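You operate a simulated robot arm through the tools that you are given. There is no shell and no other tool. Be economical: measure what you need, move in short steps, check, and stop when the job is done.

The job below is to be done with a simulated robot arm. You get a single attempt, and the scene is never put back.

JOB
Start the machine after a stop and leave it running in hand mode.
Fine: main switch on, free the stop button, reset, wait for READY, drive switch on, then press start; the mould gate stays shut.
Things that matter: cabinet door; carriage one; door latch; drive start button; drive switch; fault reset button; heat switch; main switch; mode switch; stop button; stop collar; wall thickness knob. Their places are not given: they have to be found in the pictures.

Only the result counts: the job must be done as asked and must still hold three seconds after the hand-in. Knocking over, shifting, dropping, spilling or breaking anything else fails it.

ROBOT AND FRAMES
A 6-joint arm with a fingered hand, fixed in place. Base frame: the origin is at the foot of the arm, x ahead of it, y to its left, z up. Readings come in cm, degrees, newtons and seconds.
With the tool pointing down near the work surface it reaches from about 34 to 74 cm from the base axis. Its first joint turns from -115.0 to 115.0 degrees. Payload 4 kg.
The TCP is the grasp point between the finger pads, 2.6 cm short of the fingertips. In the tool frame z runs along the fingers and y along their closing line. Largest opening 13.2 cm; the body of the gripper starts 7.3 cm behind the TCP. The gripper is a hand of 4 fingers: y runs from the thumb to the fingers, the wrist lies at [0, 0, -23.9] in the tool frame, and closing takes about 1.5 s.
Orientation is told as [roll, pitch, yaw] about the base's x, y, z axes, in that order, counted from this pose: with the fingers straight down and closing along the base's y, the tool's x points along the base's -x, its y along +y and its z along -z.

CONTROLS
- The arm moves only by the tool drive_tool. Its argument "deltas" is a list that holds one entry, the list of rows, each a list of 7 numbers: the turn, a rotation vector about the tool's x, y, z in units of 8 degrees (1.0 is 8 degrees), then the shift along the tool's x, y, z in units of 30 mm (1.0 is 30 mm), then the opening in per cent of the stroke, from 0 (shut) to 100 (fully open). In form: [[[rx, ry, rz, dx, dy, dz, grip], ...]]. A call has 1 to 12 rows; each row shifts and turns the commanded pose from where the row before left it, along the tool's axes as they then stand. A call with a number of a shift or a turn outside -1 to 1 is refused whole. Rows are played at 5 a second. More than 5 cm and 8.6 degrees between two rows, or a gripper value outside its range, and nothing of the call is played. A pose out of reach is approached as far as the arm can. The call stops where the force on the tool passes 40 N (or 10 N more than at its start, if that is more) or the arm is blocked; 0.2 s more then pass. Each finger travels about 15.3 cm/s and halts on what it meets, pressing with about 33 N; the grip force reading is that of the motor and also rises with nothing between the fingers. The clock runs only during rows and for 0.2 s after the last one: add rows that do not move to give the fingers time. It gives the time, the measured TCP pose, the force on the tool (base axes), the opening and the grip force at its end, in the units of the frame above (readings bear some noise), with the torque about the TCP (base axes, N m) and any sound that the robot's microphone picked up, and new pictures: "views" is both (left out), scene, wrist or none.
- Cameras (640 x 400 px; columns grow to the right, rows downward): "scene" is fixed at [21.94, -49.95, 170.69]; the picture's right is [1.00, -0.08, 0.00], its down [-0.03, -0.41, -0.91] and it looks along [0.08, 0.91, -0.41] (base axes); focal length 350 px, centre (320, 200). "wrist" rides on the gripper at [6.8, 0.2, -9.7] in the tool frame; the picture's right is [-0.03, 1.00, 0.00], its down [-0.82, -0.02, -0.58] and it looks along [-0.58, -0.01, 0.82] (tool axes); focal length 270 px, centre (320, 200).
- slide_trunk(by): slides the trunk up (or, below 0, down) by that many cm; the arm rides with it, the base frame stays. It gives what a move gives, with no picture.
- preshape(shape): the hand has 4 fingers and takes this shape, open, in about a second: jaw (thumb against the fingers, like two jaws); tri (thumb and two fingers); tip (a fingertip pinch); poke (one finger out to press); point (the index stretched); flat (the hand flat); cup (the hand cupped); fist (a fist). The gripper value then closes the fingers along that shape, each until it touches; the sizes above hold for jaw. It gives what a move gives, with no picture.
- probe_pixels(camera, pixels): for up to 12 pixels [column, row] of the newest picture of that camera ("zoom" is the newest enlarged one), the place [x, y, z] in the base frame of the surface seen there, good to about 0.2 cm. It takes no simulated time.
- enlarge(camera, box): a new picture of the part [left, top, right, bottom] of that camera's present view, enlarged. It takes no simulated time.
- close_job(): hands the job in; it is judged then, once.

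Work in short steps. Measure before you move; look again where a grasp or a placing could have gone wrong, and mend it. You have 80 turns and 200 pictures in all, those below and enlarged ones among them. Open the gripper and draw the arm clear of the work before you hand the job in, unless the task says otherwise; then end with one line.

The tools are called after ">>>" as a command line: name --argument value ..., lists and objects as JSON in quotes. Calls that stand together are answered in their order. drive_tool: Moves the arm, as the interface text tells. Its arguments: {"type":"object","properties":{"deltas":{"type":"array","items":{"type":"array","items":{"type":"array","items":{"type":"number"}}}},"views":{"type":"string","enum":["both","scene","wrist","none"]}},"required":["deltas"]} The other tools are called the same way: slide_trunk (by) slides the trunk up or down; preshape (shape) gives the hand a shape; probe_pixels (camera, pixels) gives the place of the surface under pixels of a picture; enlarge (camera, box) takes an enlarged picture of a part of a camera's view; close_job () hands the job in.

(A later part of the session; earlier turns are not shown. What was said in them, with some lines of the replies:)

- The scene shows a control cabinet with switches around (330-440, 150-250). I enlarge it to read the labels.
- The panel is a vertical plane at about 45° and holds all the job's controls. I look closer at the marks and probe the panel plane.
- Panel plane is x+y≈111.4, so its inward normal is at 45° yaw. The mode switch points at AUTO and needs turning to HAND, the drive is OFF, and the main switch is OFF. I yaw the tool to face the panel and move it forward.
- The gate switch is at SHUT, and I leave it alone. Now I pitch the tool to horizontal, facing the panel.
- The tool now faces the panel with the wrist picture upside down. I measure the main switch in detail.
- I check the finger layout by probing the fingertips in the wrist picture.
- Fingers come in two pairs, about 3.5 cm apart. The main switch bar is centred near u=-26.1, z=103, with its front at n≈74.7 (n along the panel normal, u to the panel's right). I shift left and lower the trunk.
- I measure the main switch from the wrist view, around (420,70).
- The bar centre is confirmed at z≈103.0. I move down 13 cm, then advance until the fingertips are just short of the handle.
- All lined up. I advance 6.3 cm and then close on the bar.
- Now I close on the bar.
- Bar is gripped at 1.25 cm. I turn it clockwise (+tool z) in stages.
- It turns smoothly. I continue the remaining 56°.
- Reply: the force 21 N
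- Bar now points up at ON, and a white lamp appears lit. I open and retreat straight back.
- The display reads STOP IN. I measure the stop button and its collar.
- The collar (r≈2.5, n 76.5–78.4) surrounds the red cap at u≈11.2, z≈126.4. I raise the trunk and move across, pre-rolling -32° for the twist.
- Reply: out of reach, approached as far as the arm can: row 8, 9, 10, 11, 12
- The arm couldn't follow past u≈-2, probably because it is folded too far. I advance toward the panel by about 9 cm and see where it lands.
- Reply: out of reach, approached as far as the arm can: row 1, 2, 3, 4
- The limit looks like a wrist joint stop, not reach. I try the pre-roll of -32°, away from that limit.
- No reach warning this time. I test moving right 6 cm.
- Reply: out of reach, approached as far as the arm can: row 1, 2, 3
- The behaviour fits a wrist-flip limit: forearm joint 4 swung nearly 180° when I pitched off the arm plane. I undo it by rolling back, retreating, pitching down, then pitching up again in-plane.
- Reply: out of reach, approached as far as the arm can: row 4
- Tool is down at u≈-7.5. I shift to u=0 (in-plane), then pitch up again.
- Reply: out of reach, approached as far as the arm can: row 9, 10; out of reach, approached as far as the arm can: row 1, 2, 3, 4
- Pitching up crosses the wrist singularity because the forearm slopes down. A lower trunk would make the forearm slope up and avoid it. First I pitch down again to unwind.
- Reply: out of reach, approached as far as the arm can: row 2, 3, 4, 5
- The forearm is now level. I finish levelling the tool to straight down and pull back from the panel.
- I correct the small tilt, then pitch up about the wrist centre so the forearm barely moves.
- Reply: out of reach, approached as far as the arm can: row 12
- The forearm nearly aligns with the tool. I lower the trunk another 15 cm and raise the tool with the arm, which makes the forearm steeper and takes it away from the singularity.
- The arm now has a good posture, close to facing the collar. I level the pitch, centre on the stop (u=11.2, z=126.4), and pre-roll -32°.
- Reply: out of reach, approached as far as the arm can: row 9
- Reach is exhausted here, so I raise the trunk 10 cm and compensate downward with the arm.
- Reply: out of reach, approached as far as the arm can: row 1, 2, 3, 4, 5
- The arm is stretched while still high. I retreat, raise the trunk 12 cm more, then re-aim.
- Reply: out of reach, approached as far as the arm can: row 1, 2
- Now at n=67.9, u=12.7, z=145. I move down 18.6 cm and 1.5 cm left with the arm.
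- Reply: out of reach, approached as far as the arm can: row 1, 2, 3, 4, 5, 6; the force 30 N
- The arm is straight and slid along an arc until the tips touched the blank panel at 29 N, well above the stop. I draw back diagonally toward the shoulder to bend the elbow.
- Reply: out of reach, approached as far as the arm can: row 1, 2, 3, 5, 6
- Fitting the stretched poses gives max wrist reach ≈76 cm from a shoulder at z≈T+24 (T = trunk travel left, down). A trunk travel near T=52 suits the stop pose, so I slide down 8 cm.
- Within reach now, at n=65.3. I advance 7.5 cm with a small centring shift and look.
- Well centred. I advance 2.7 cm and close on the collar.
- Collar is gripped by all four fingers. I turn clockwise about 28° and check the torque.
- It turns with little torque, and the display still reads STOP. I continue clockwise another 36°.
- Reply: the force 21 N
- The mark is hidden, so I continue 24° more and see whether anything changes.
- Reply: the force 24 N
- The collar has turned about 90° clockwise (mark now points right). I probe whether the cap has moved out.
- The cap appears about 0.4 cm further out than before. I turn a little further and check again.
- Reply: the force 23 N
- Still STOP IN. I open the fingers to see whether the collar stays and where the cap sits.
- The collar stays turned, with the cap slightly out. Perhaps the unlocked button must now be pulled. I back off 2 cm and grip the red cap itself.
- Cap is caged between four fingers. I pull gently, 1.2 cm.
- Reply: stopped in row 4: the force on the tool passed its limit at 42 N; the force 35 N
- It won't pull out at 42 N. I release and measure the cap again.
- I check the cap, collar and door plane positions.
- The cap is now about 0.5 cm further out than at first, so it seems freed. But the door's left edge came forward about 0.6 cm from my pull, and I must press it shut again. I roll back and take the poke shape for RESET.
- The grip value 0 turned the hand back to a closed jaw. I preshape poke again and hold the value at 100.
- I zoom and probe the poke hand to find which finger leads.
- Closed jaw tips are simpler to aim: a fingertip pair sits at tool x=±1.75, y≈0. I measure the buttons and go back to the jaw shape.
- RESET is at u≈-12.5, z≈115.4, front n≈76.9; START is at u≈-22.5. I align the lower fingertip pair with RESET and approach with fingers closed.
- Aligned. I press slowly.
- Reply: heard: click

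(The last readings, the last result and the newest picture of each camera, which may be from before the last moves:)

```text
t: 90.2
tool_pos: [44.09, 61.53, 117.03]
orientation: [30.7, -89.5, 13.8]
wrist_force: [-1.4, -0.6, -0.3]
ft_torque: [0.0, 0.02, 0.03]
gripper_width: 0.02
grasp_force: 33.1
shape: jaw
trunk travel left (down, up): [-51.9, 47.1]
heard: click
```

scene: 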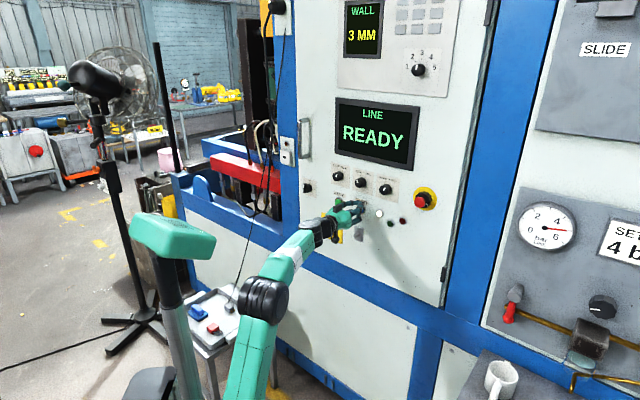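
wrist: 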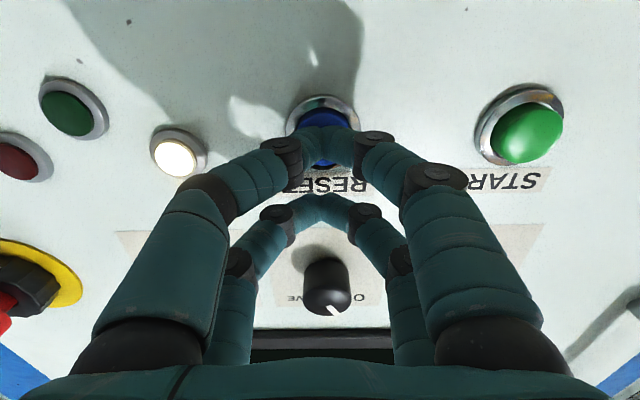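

The display reads READY. I back off, then go to the mode switch (u≈-1.4, z≈127), which still points to AUTO.

>>> drive_tool --deltas '[[[0, 0, 0, 0, 0, -0.8, 0], [0, 0, 0, 0, 0, -0.8, 0], [0, 0, 0, 0, 0, -0.9, 20], [0, 0, 0, 0, 0, -0.9, 45], [0, 0, 0, -0.83, -0.93, 0, 45], [0, 0, 0, -0.83, -0.93, 0, 45], [0, 0, 0, -0.83, -0.93, 0, 45], [0, 0, 0, -0.83, -0.93, 0, 45], [0, 0, 0, 0, 0, 0, 45]]]'

>>> enlarge --camera "wrist" --box '[220, 60, 440, 240]'

>>> enlarge --camera "scene" --box '[320, 160, 440, 240]'

```text
t: 92.2
tool_pos: [44.81, 45.75, 123.24]
orientation: [129.3, -89.5, -84.7]
wrist_force: [0.6, -0.3, 0.2]
ft_torque: [0.02, 0.0, -0.01]
gripper_width: 5.89
grasp_force: 0.0
shape: jaw
out of reach, approached as far as the arm can: row 7, 8
trunk travel left (down, up): [-51.9, 47.1]
```

scene: 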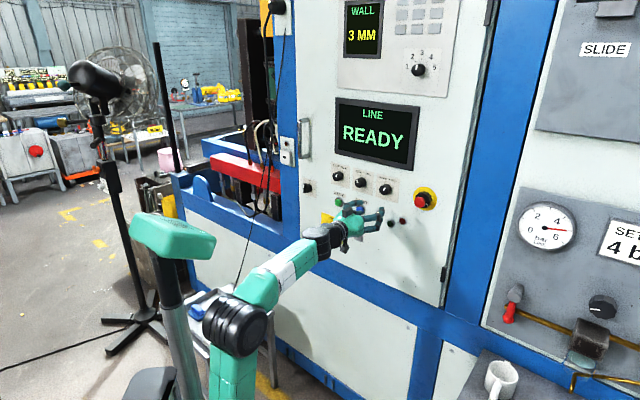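
wrist: 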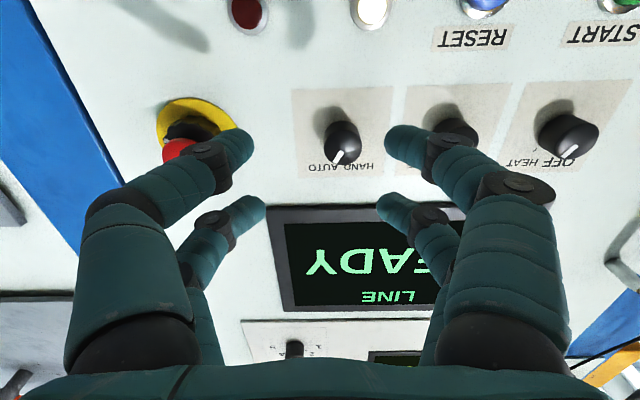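

```text
2.22 times, centred on (330, 150) of wrist
```

zoom: 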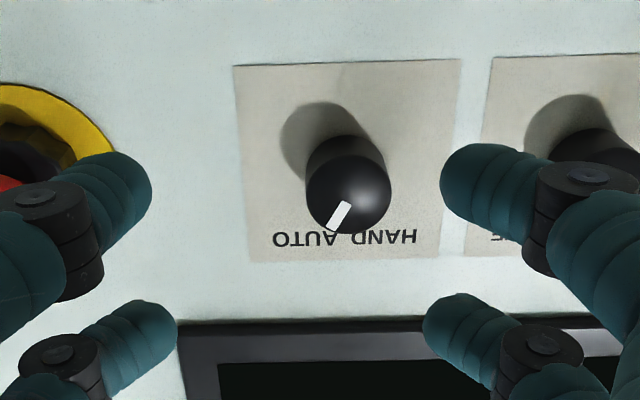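

```text
5.00 times, centred on (380, 200) of scene
```

zoom: 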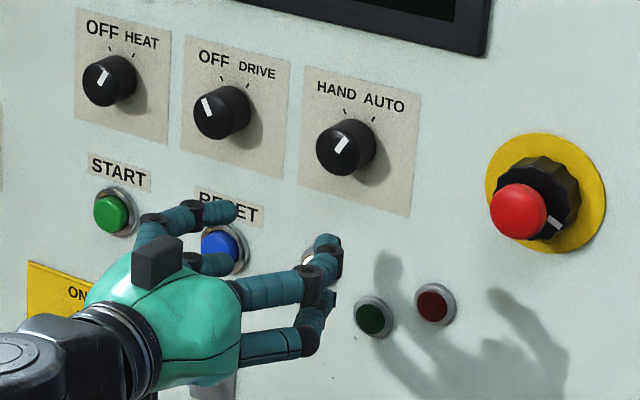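

I'm near the forearm-alignment limit again, so I advance before raising. I measure the mode knob first.

>>> probe_pixels --camera "wrist" --pixels '[[345, 140], [330, 145], [355, 145], [343, 125], [343, 155], [300, 95], [385, 95], [450, 130], [565, 133], [580, 135]]'

>>> drive_tool --deltas '[[[0, 0, 0, 0, 0.05, 0.6, 45], [0, 0, 0, -0.2, 0.1, 0.6, 45], [0, 0, 0, -0.5, 0.1, 0.4, 45], [0, 0, 0, -0.5, 0, 0, 45], [0, 0, 0, 0, 0, 0, 45]]]'

```text
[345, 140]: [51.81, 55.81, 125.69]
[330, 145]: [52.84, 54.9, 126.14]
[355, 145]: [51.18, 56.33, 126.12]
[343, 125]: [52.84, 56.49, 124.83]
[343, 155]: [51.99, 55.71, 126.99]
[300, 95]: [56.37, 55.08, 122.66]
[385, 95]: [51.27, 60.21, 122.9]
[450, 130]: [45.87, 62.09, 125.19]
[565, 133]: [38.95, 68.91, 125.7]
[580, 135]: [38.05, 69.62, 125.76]
```

```text
t: 93.5
tool_pos: [46.74, 49.1, 123.17]
orientation: [167.7, -88.1, -121.0]
wrist_force: [0.4, -0.7, 0.5]
ft_torque: [-0.01, 0.04, 0.0]
gripper_width: 5.9
grasp_force: 0.2
shape: jaw
out of reach, approached as far as the arm can: row 1, 2, 3, 4
trunk travel left (down, up): [-51.9, 47.1]
```

scene: 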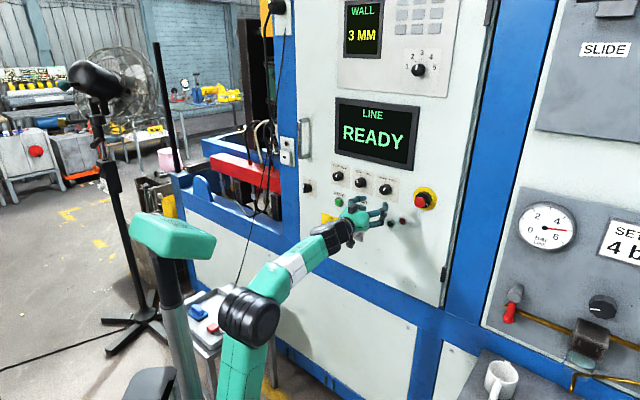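
wrist: 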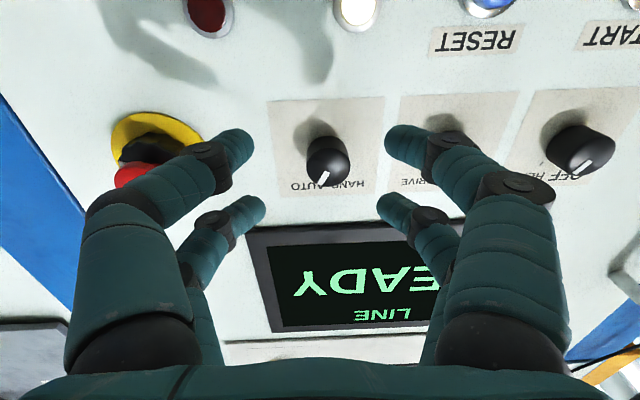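

Mode knob centre is u≈-2.7, z≈126.0. I lower the trunk 4 cm, raise the tool with the arm to steepen the forearm, and correct the ~1.8° tilt.

>>> slide_trunk --by -4

>>> drive_tool --deltas '[[[0, 0, 0, -0.8, 0.15, 0, 45], [0.1, 0.11, 0, -0.8, 0.2, 0, 45], [0.11, 0.12, 0, -0.7, 0, 0, 45], [0, 0, 0, 0, 0, 0, 45]]]'

```text
t: 94.3
tool_pos: [46.85, 49.25, 119.11]
orientation: [167.8, -88.3, -121.2]
wrist_force: [0.2, -0.3, -0.7]
ft_torque: [0.02, -0.01, 0.02]
gripper_width: 5.89
grasp_force: 0.0
shape: jaw
trunk travel left (down, up): [-47.9, 51.1]
```

```text
t: 95.3
tool_pos: [45.36, 48.03, 119.28]
orientation: [149.7, -89.0, -104.9]
wrist_force: [0.3, 1.4, 0.1]
ft_torque: [-0.01, 0.02, -0.01]
gripper_width: 5.9
grasp_force: 0.1
shape: jaw
out of reach, approached as far as the arm can: row 1, 2, 3
trunk travel left (down, up): [-47.9, 51.1]
```

scene: 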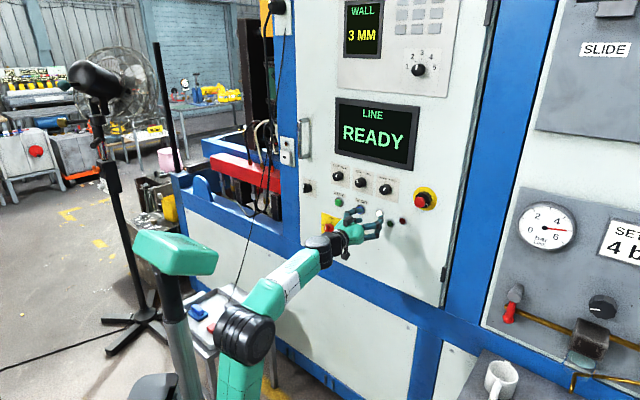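
wrist: 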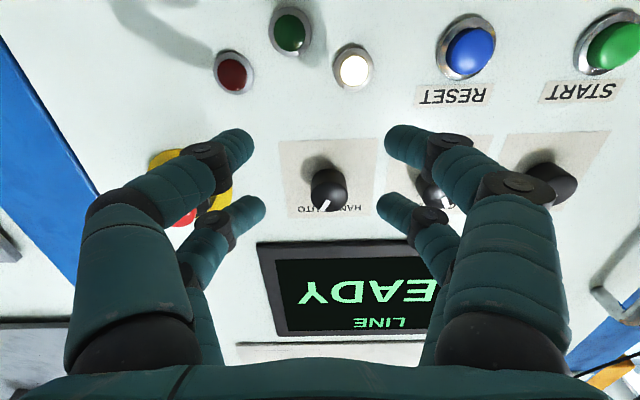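

The wrist appears to be on the other j5 branch, where it moves freely when the forearm slopes down. So I do the opposite: raise the trunk 20 cm and lower the tool with the arm.

>>> slide_trunk --by 20

>>> drive_tool --deltas '[[[0, 0, 0, 0.9, 0.1, 0, 45], [0, 0, 0, 0.9, 0.1, 0, 45], [0, 0, 0, 0.9, 0, 0, 45], [0, 0, 0, 0.9, 0, 0, 45], [0, 0, 0, 0.8, 0, 0, 45], [0, 0, 0, 0, 0, 0, 45]]]'

```text
t: 97.5
tool_pos: [45.4, 48.11, 139.31]
orientation: [150.0, -89.0, -105.0]
wrist_force: [-0.5, 0.1, 0.3]
ft_torque: [-0.01, 0.02, 0.0]
gripper_width: 5.93
grasp_force: 0.0
shape: jaw
trunk travel left (down, up): [-67.9, 31.1]
```

```text
t: 98.8
tool_pos: [45.04, 48.79, 126.14]
orientation: [149.2, -89.1, -104.3]
wrist_force: [0.0, 0.1, -0.2]
ft_torque: [0.0, 0.02, 0.01]
gripper_width: 5.9
grasp_force: 0.0
shape: jaw
trunk travel left (down, up): [-67.9, 31.1]
```

scene: 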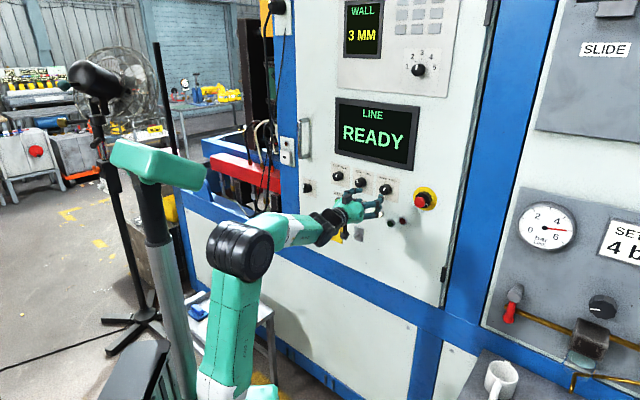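
wrist: 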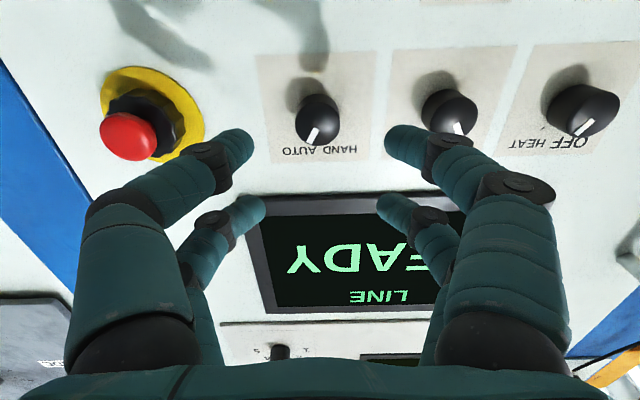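

Works without complaint. I verify the mode and drive knob positions from this closer view.

>>> probe_pixels --camera "wrist" --pixels '[[318, 122], [300, 122], [336, 120], [318, 107], [318, 140], [318, 75], [450, 112], [434, 115], [470, 112], [258, 60], [377, 55]]'

>>> enlarge --camera "wrist" --box '[250, 40, 510, 190]'

```text
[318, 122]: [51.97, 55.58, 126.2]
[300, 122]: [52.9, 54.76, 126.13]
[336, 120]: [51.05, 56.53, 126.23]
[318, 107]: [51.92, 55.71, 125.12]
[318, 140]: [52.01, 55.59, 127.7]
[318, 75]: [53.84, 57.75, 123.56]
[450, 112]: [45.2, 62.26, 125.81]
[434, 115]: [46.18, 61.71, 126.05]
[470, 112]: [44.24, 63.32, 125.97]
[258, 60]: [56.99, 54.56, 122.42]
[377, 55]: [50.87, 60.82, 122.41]
```

```text
2.46 times, centred on (380, 115) of wrist
```

zoom: 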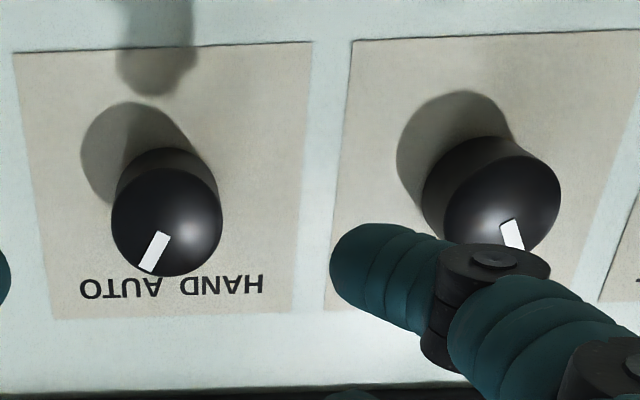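

Mode knob: u=-2.6, z=126.35, ø≈2.7. I advance in two stages and close on it.

>>> drive_tool --deltas '[[[0, 0.1, 0, -0.07, 0, 0.6, 45], [0, 0, 0, 0, 0, 0.6, 45], [0, 0, 0, 0, 0, 0.6, 45], [0, 0, 0, 0, 0, 0.6, 45], [0, 0, 0, 0, 0, 0.3, 45], [0, 0, 0, 0, 0, 0.25, 45], [0, 0, 0, 0, 0, 0, 45]]]' --views "wrist"

```text
t: 100.5
tool_pos: [51.19, 55.01, 126.4]
orientation: [92.4, -89.5, -47.3]
wrist_force: [-0.6, 0.2, 0.0]
ft_torque: [-0.02, -0.01, 0.01]
gripper_width: 5.9
grasp_force: 0.0
shape: jaw
trunk travel left (down, up): [-67.9, 31.1]
```

wrist: 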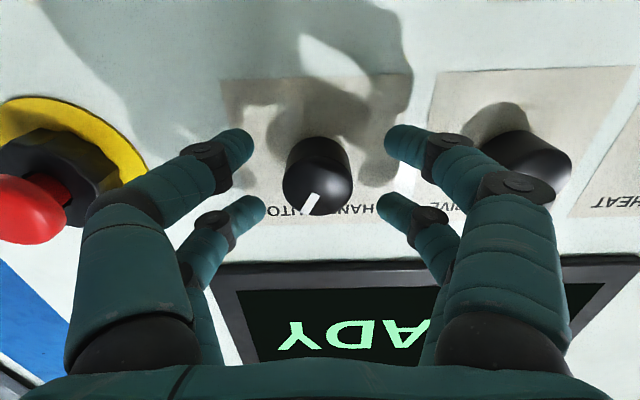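

Aligned around the knob. I close.

>>> drive_tool --deltas '[[[0, 0, 0, 0, 0, 0, 25], [0, 0, 0, 0, 0, 0, 10], [0, 0, 0, 0, 0, 0, 5], [0, 0, 0, 0, 0, 0, 5], [0, 0, 0, 0, 0, 0, 5]]]' --views "wrist"

```text
t: 101.7
tool_pos: [51.21, 55.05, 126.44]
orientation: [93.7, -89.6, -48.5]
wrist_force: [-1.5, 4.3, 0.3]
ft_torque: [0.08, -0.12, 0.09]
gripper_width: 0.49
grasp_force: 32.6
shape: jaw
trunk travel left (down, up): [-67.9, 31.1]
```

wrist: 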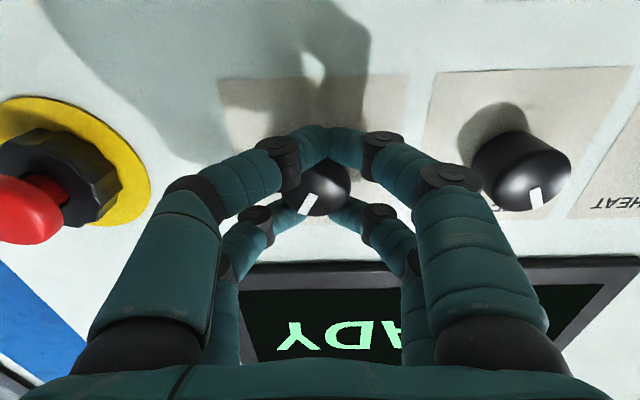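

Gripped. I turn counterclockwise 56° in one go and check.

>>> drive_tool --deltas '[[[0, 0, -0.7, 0, 0, 0, 3], [0, 0, -0.7, 0, 0, 0, 3], [0, 0, -0.7, 0, 0, 0, 3], [0, 0, -0.7, 0, 0, 0, 3], [0, 0, -0.7, 0, 0, 0, 3], [0, 0, -0.7, 0, 0, 0, 3], [0, 0, -0.7, 0, 0, 0, 3], [0, 0, -0.7, 0, 0, 0, 3], [0, 0, -0.7, 0, 0, 0, 3], [0, 0, -0.7, 0, 0, 0, 3]]]' --views "both"

>>> enlarge --camera "wrist" --box '[220, 80, 420, 260]'

```text
t: 103.8
tool_pos: [51.23, 54.93, 126.38]
orientation: [-90.1, -34.4, 135.1]
wrist_force: [-2.0, -8.4, -9.3]
ft_torque: [-0.05, 0.09, 0.0]
gripper_width: 0.45
grasp_force: 0.1
shape: jaw
trunk travel left (down, up): [-67.9, 31.1]
```

scene: 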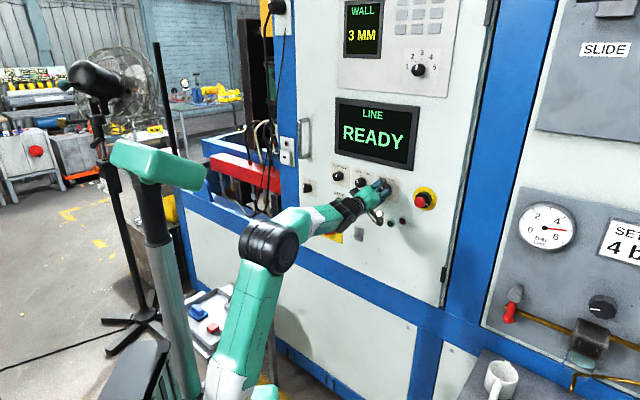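
wrist: 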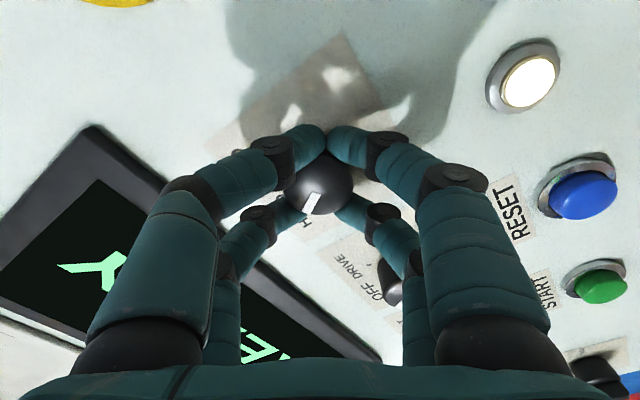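

```text
2.22 times, centred on (320, 170) of wrist
```

zoom: 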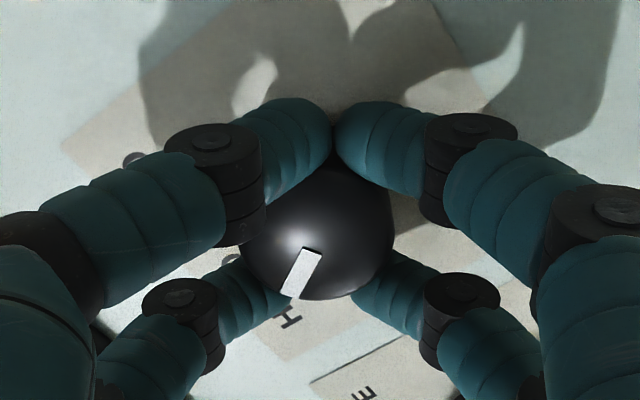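

The knob turned along with the hand. I release, back off and check the pointer.

>>> drive_tool --deltas '[[[0, 0, 0, 0, 0, 0, 25], [0, 0, 0, 0, 0, 0, 45], [0, 0, 0, 0, 0, 0, 45], [0, 0, 0, 0, 0, -0.8, 45], [0, 0, 0, 0, 0, -0.8, 45], [0, 0, 0, 0, 0, -0.8, 45], [0, 0, 0, 0, 0, -0.8, 45], [0, 0, 0, 0, 0, 0, 45]]]'

>>> enlarge --camera "wrist" --box '[220, 40, 460, 240]'

>>> enlarge --camera "scene" --box '[325, 155, 440, 225]'

```text
t: 105.7
tool_pos: [44.42, 48.17, 126.39]
orientation: [-90.0, -34.5, 135.1]
wrist_force: [-0.3, 0.2, -0.5]
ft_torque: [0.0, -0.01, 0.02]
gripper_width: 5.87
grasp_force: 0.0
shape: jaw
trunk travel left (down, up): [-67.9, 31.1]
```

scene: 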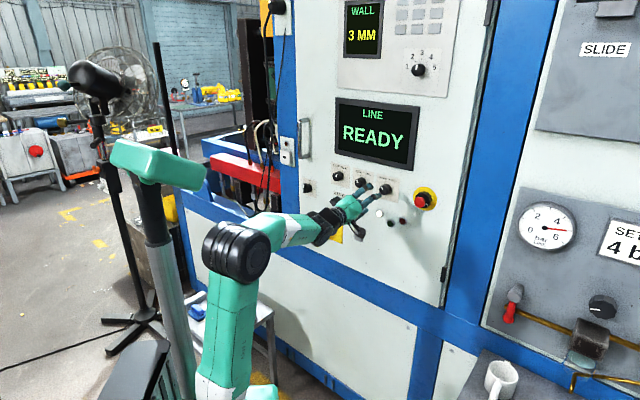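
wrist: 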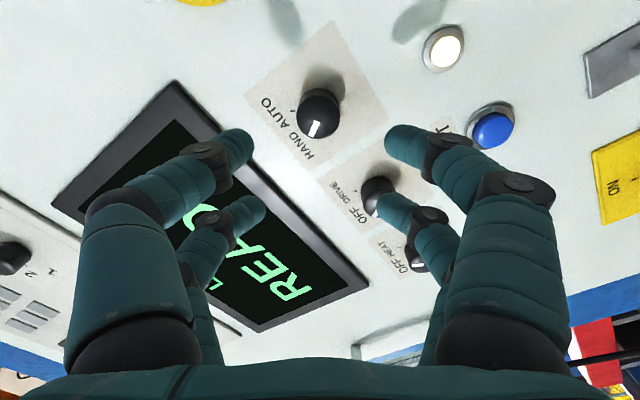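

```text
2.00 times, centred on (340, 140) of wrist
```

zoom: 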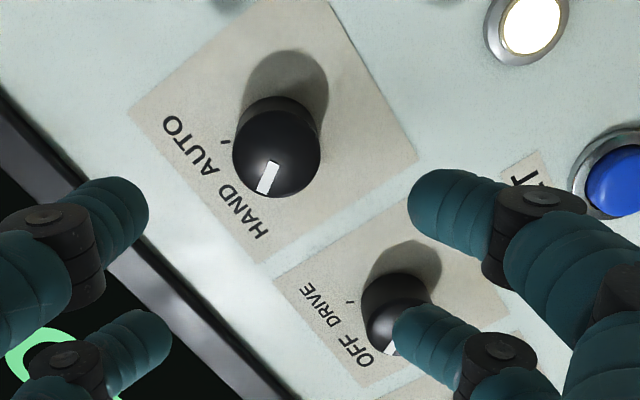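

```text
5.57 times, centred on (382, 190) of scene
```

zoom: 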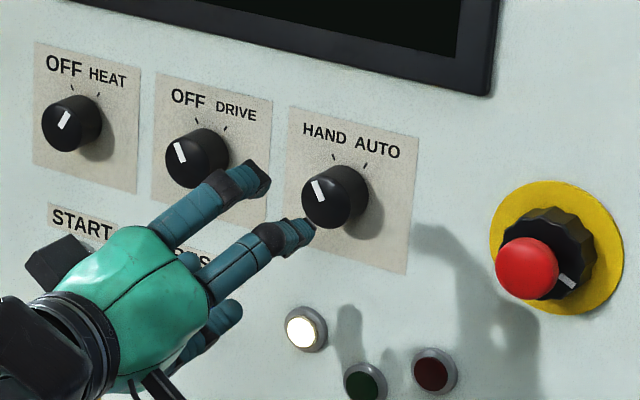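

Mode is now at HAND and the machine is still READY. I move to the drive knob (u≈-12.3), keeping the roll so that a clockwise turn follows.

>>> drive_tool --deltas '[[[0, 0, 0, -0.667, 0.45, 0, 45], [0, 0, 0, -0.667, 0.45, 0, 45], [0, 0, 0, -0.667, 0.45, 0, 45], [0, 0, 0, -0.667, 0.45, 0, 45], [0, 0, 0, 0, 0, 0, 45]]]' --views "wrist"

>>> probe_pixels --camera "wrist" --pixels '[[318, 113], [302, 113], [335, 113], [318, 98], [318, 132], [318, 122]]'

```text
t: 106.8
tool_pos: [40.66, 52.48, 123.18]
orientation: [-90.5, -34.8, 136.0]
wrist_force: [-0.3, -0.3, -0.9]
ft_torque: [-0.01, -0.01, 0.03]
gripper_width: 5.88
grasp_force: 0.1
shape: jaw
out of reach, approached as far as the arm can: row 2, 3, 4
trunk travel left (down, up): [-67.9, 31.1]
```

wrist: 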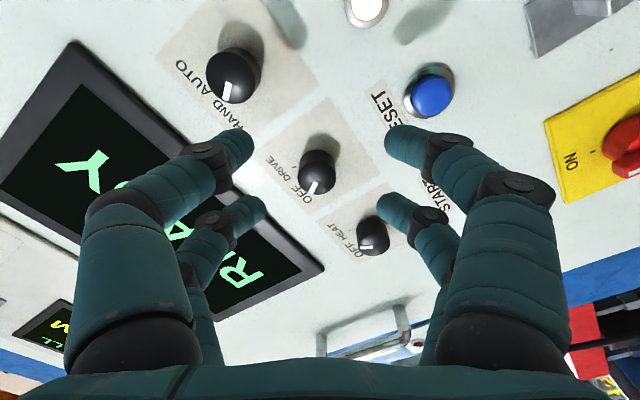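

```text
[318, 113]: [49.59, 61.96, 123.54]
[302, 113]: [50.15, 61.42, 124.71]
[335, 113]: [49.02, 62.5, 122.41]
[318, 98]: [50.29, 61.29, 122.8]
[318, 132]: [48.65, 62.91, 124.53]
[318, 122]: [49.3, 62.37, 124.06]
```

It's near the branch limit again. I raise the trunk 14 cm and compensate downward, to gain bend margin.

>>> slide_trunk --by 14

>>> drive_tool --deltas '[[[0, 0, 0, 0.51, 0.76, 0, 45], [0, 0, 0, 0.51, 0.76, 0, 45], [0, 0, 0, 0.51, 0.76, 0, 45], [0, 0, 0, 0.51, 0.76, 0, 45], [0, 0, 0, -0.55, 0.37, 0, 45], [0, 0, 0, -0.55, 0.37, 0, 45], [0, 0, 0, 0, 0, 0, 45]]]'

```text
t: 108.5
tool_pos: [40.49, 52.4, 137.18]
orientation: [-90.6, -34.7, 136.0]
wrist_force: [-0.3, -0.4, -0.9]
ft_torque: [-0.01, -0.02, 0.02]
gripper_width: 5.89
grasp_force: 0.1
shape: jaw
trunk travel left (down, up): [-81.9, 17.1]
```

```text
t: 110.1
tool_pos: [37.78, 55.47, 126.37]
orientation: [-90.6, -34.9, 136.1]
wrist_force: [0.4, -0.3, -0.2]
ft_torque: [0.01, 0.02, 0.01]
gripper_width: 5.91
grasp_force: 0.0
shape: jaw
trunk travel left (down, up): [-81.9, 17.1]
```

scene: 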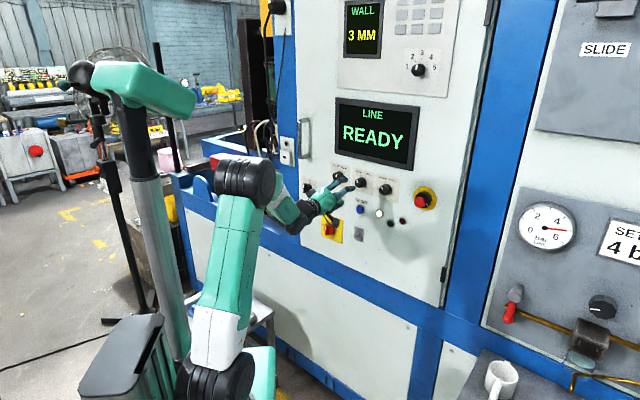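
wrist: 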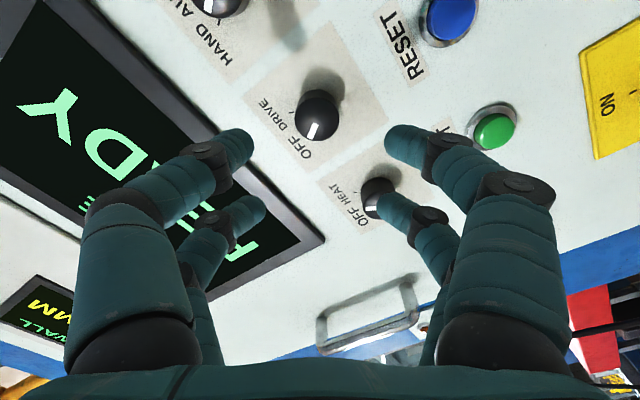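

In place. I probe the drive knob from here.

>>> probe_pixels --camera "wrist" --pixels '[[316, 117], [300, 117], [335, 117], [318, 102], [318, 138], [312, 110], [325, 125]]'

>>> enlarge --camera "wrist" --box '[260, 60, 380, 170]'

```text
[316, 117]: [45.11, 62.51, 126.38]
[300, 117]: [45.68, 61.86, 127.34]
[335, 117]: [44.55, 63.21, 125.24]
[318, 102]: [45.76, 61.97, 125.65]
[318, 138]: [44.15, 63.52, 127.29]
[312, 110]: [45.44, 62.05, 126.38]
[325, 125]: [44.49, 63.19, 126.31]
```

```text
3.64 times, centred on (320, 115) of wrist
```

zoom: 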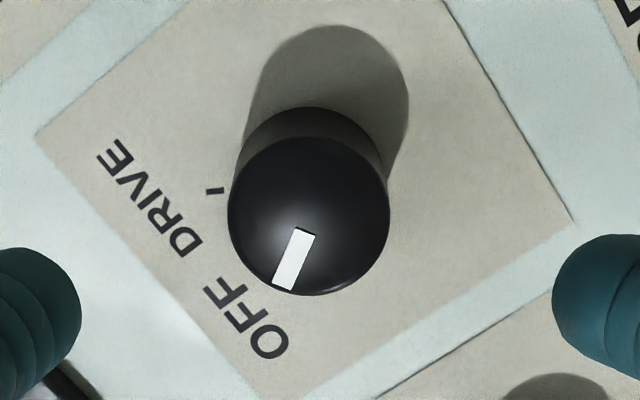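

Aligned (u=-12.4, z=126.4). I advance 9.2 cm and close on the knob.

>>> drive_tool --deltas '[[[0.056, 0.083, 0, 0, 0, 0.6, 45], [0, 0, 0, 0, 0, 0.6, 45], [0, 0, 0, 0, 0, 0.6, 45], [0, 0, 0, 0, 0, 0.6, 45], [0, 0, 0, 0, 0, 0.35, 45], [0, 0, 0, 0, 0, 0.3, 45], [0, 0, 0, 0, 0, 0, 45], [0, 0, 0, 0, 0, 0, 25], [0, 0, 0, 0, 0, 0, 10], [0, 0, 0, 0, 0, 0, 2], [0, 0, 0, 0, 0, 0, 2], [0, 0, 0, 0, 0, 0, 2]]]' --views "wrist"

```text
t: 112.7
tool_pos: [44.19, 62.04, 126.26]
orientation: [-90.4, -34.8, 135.2]
wrist_force: [-1.0, 3.9, -1.8]
ft_torque: [0.03, -0.03, 0.26]
gripper_width: 0.55
grasp_force: 33.2
shape: jaw
trunk travel left (down, up): [-81.9, 17.1]
```

wrist: 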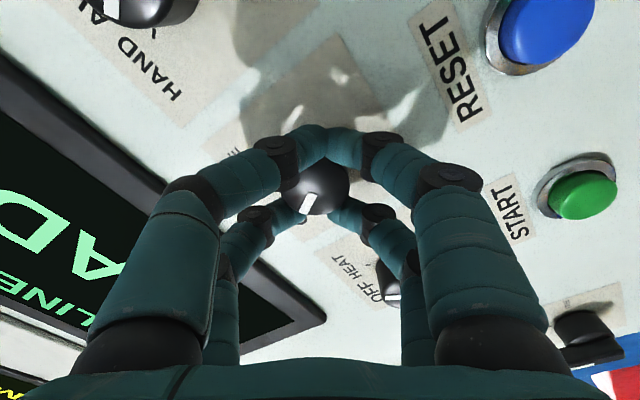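

Gripped. I turn clockwise 57° to DRIVE.

>>> drive_tool --deltas '[[[0, 0, 0.71, 0, 0, 0, 2], [0, 0, 0.71, 0, 0, 0, 2], [0, 0, 0.71, 0, 0, 0, 2], [0, 0, 0.71, 0, 0, 0, 2], [0, 0, 0.71, 0, 0, 0, 2], [0, 0, 0.71, 0, 0, 0, 2], [0, 0, 0.71, 0, 0, 0, 2], [0, 0, 0.71, 0, 0, 0, 2], [0, 0, 0.71, 0, 0, 0, 2], [0, 0, 0.71, 0, 0, 0, 2]]]' --views "both"

```text
t: 114.9
tool_pos: [43.99, 62.12, 126.37]
orientation: [110.0, -88.3, -64.9]
wrist_force: [-7.1, 9.2, 7.1]
ft_torque: [0.07, -0.15, 0.44]
gripper_width: 0.46
grasp_force: 33.0
shape: jaw
trunk travel left (down, up): [-81.9, 17.1]
```

scene: 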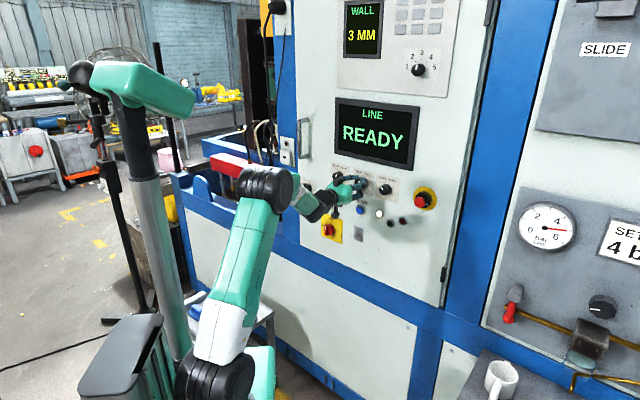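
wrist: 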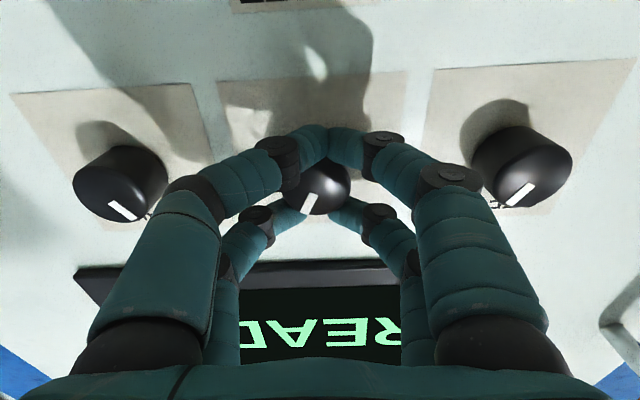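

Pointer is now at DRIVE. I release, back off and move toward START.

>>> drive_tool --deltas '[[[0, 0, 0, 0, 0, 0, 25], [0, 0, 0, 0, 0, 0, 45], [0, 0, 0, 0, 0, 0, 45], [0, 0, 0, 0, 0, -0.8, 45], [0, 0, 0, 0, 0, -0.9, 45], [0, 0, 0, 0, 0, -0.9, 45], [0, 0, 0, 0, 0, -0.9, 45], [0, 0, 0, 0.77, 0.83, 0, 45], [0, 0, 0, 0.77, 0.83, 0, 45], [0, 0, 0, 0.77, 0.83, 0, 45], [0, 0, 0, 0.77, 0.83, 0, 45], [0, 0, 0, 0, 0, 0, 45]]]'

>>> enlarge --camera "scene" --box '[300, 155, 440, 245]'

```text
t: 117.5
tool_pos: [29.4, 61.79, 117.36]
orientation: [106.9, -88.3, -61.9]
wrist_force: [-0.9, -0.4, -0.3]
ft_torque: [0.02, 0.0, 0.0]
gripper_width: 5.89
grasp_force: 0.0
shape: jaw
trunk travel left (down, up): [-81.9, 17.1]
```

scene: 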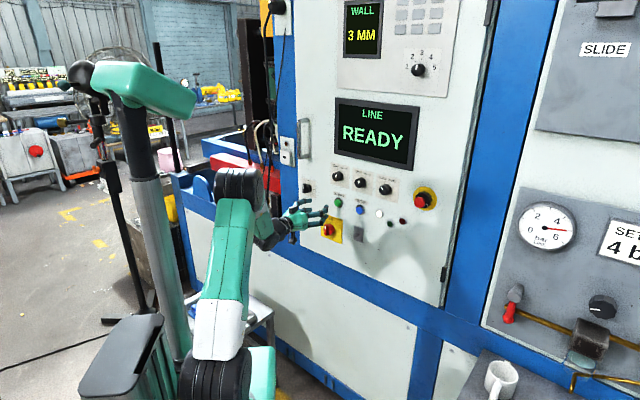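
wrist: 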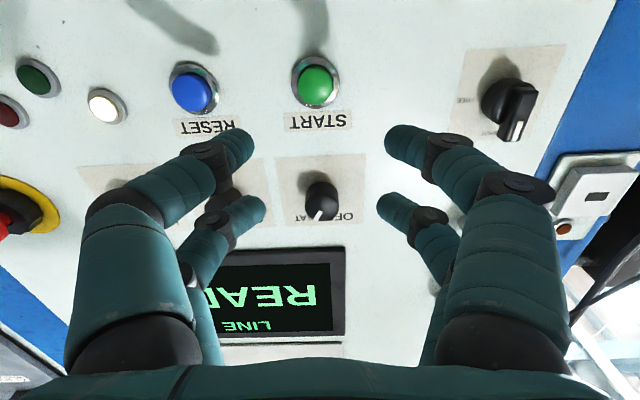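

```text
4.44 times, centred on (370, 200) of scene
```

zoom: 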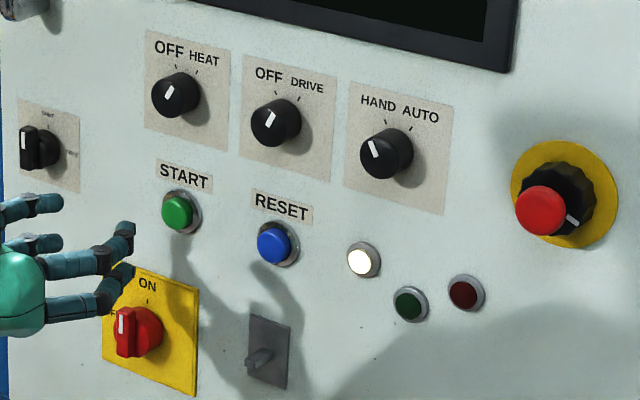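

All switches are set, with READY still on. I probe START and close the fingers.

>>> probe_pixels --camera "wrist" --pixels '[[316, 87], [302, 87], [330, 87], [316, 73], [316, 102]]'

>>> drive_tool --deltas '[[[0, 0, 0, 0, 0, 0, 20], [0, 0, 0, 0, 0, 0, 0], [0, 0, 0, 0, 0, 0, 0], [0, 0, 0, 0, 0, 0, 0], [0, 0, 0, 0, 0, 0.6, 0], [0, 0, 0, 0, 0, 0.6, 0], [0, 0, 0, 0, 0, 0.6, 0], [0, 0, 0, 0, 0, 0.3, 0], [0, 0, 0, 0, 0, 0, 0]]]' --views "wrist"

```text
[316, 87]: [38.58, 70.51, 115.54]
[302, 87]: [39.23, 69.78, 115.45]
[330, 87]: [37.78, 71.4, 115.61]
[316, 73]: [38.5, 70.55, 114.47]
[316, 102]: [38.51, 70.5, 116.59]
```

```text
t: 119.5
tool_pos: [34.07, 66.22, 117.33]
orientation: [106.3, -88.3, -61.6]
wrist_force: [0.5, 0.0, 0.0]
ft_torque: [0.01, 0.01, -0.05]
gripper_width: 0.0
grasp_force: 32.8
shape: jaw
trunk travel left (down, up): [-81.9, 17.1]
```

wrist: 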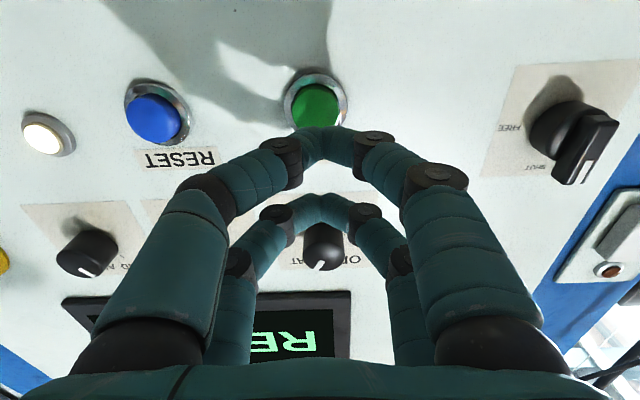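

Aligned with START (u=-22.6, z=115.5, front n=77.1). I press slowly.

>>> drive_tool --deltas '[[[0, 0, 0, 0.03, 0, 0.35, 0], [0, 0, 0, 0, 0, 0.35, 0], [0, 0, 0, 0, 0, 0.3, 0], [0, 0, 0, 0, 0, 0.12, 0], [0, 0, 0, 0, 0, 0.12, 0], [0, 0, 0, 0, 0, 0.1, 0], [0, 0, 0, 0, 0, 0, 0]]]'

```text
t: 121.1
tool_pos: [36.92, 69.09, 117.18]
orientation: [105.9, -88.4, -60.9]
wrist_force: [-1.3, -1.5, -0.3]
ft_torque: [-0.06, 0.07, 0.02]
gripper_width: 0.03
grasp_force: 32.6
shape: jaw
trunk travel left (down, up): [-81.9, 17.1]
heard: click
```

scene: 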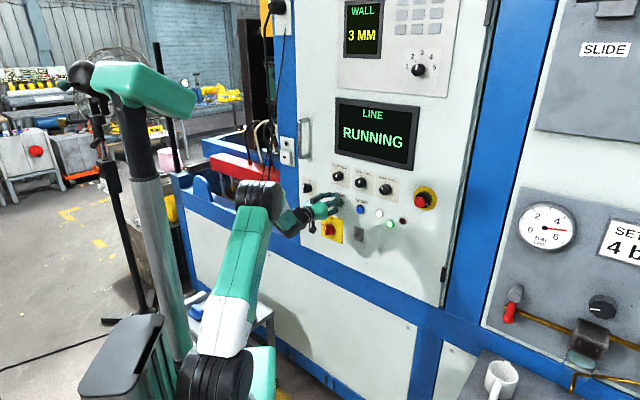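
wrist: 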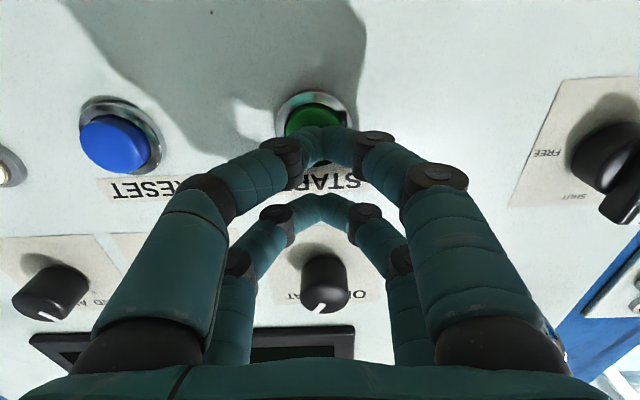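

RUNNING. I retreat straight back, open the hand and check the door plane.

>>> drive_tool --deltas '[[[0, 0, 0, 0, 0, -0.7, 0], [0, 0, 0, 0, 0, -0.9, 0], [0, 0, 0, 0, 0, -0.9, 20], [0, 0, 0, 0, 0, -0.9, 50], [0, 0, 0, 0, 0, -0.9, 50], [0, 0, 0, 0, 0, -0.5, 50], [0, 0, 0, 0, 0, 0, 50]]]'

>>> probe_pixels --camera "scene" --pixels '[[315, 206], [378, 225], [420, 230], [433, 206], [318, 235], [331, 163], [375, 250], [310, 90], [350, 160], [440, 60]]'

>>> enlarge --camera "scene" --box '[290, 80, 450, 280]'

```text
t: 122.7
tool_pos: [26.6, 58.75, 117.02]
orientation: [106.0, -88.3, -61.2]
wrist_force: [-0.4, -0.9, 0.5]
ft_torque: [-0.01, 0.02, -0.01]
gripper_width: 6.53
grasp_force: 0.0
shape: jaw
trunk travel left (down, up): [-81.9, 17.1]
```

scene: 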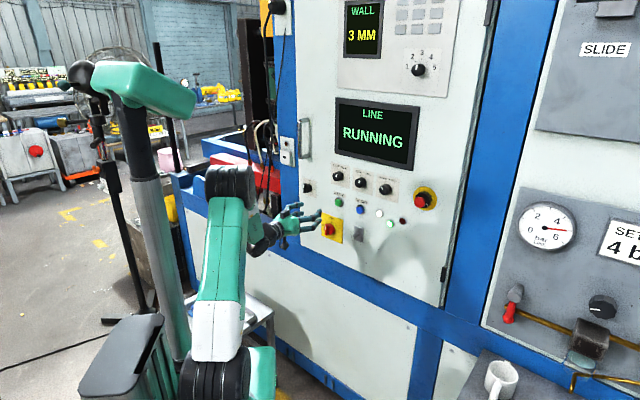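
wrist: 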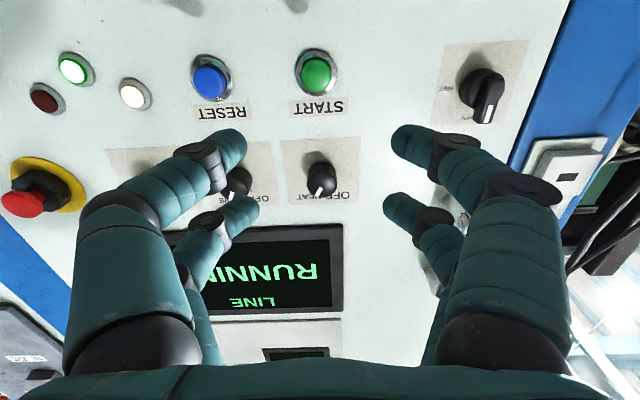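

```text
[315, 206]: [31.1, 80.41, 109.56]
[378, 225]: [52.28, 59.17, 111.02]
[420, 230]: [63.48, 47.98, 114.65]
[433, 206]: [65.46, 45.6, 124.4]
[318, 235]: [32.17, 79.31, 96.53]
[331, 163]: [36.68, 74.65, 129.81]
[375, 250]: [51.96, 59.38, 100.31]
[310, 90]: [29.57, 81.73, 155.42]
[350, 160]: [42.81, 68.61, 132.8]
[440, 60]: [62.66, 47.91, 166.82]
```

```text
2.00 times, centred on (370, 180) of scene
```

zoom: 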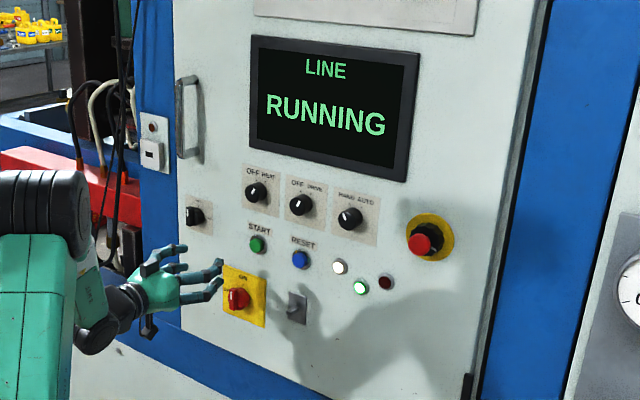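

The door plane is back to x+y≈111.5, the display shows RUNNING, mode is at HAND and the gate is at SHUT. The hand is open and clear, so I hand in.

>>> close_job

```text
The job is handed in.
```

The machine is running in hand mode: the display reads RUNNING, the mode switch is at HAND and the mould gate is still SHUT. While freeing the stop button I pulled the cabinet door about 0.6 cm ajar, but it measured closed again before hand-in.
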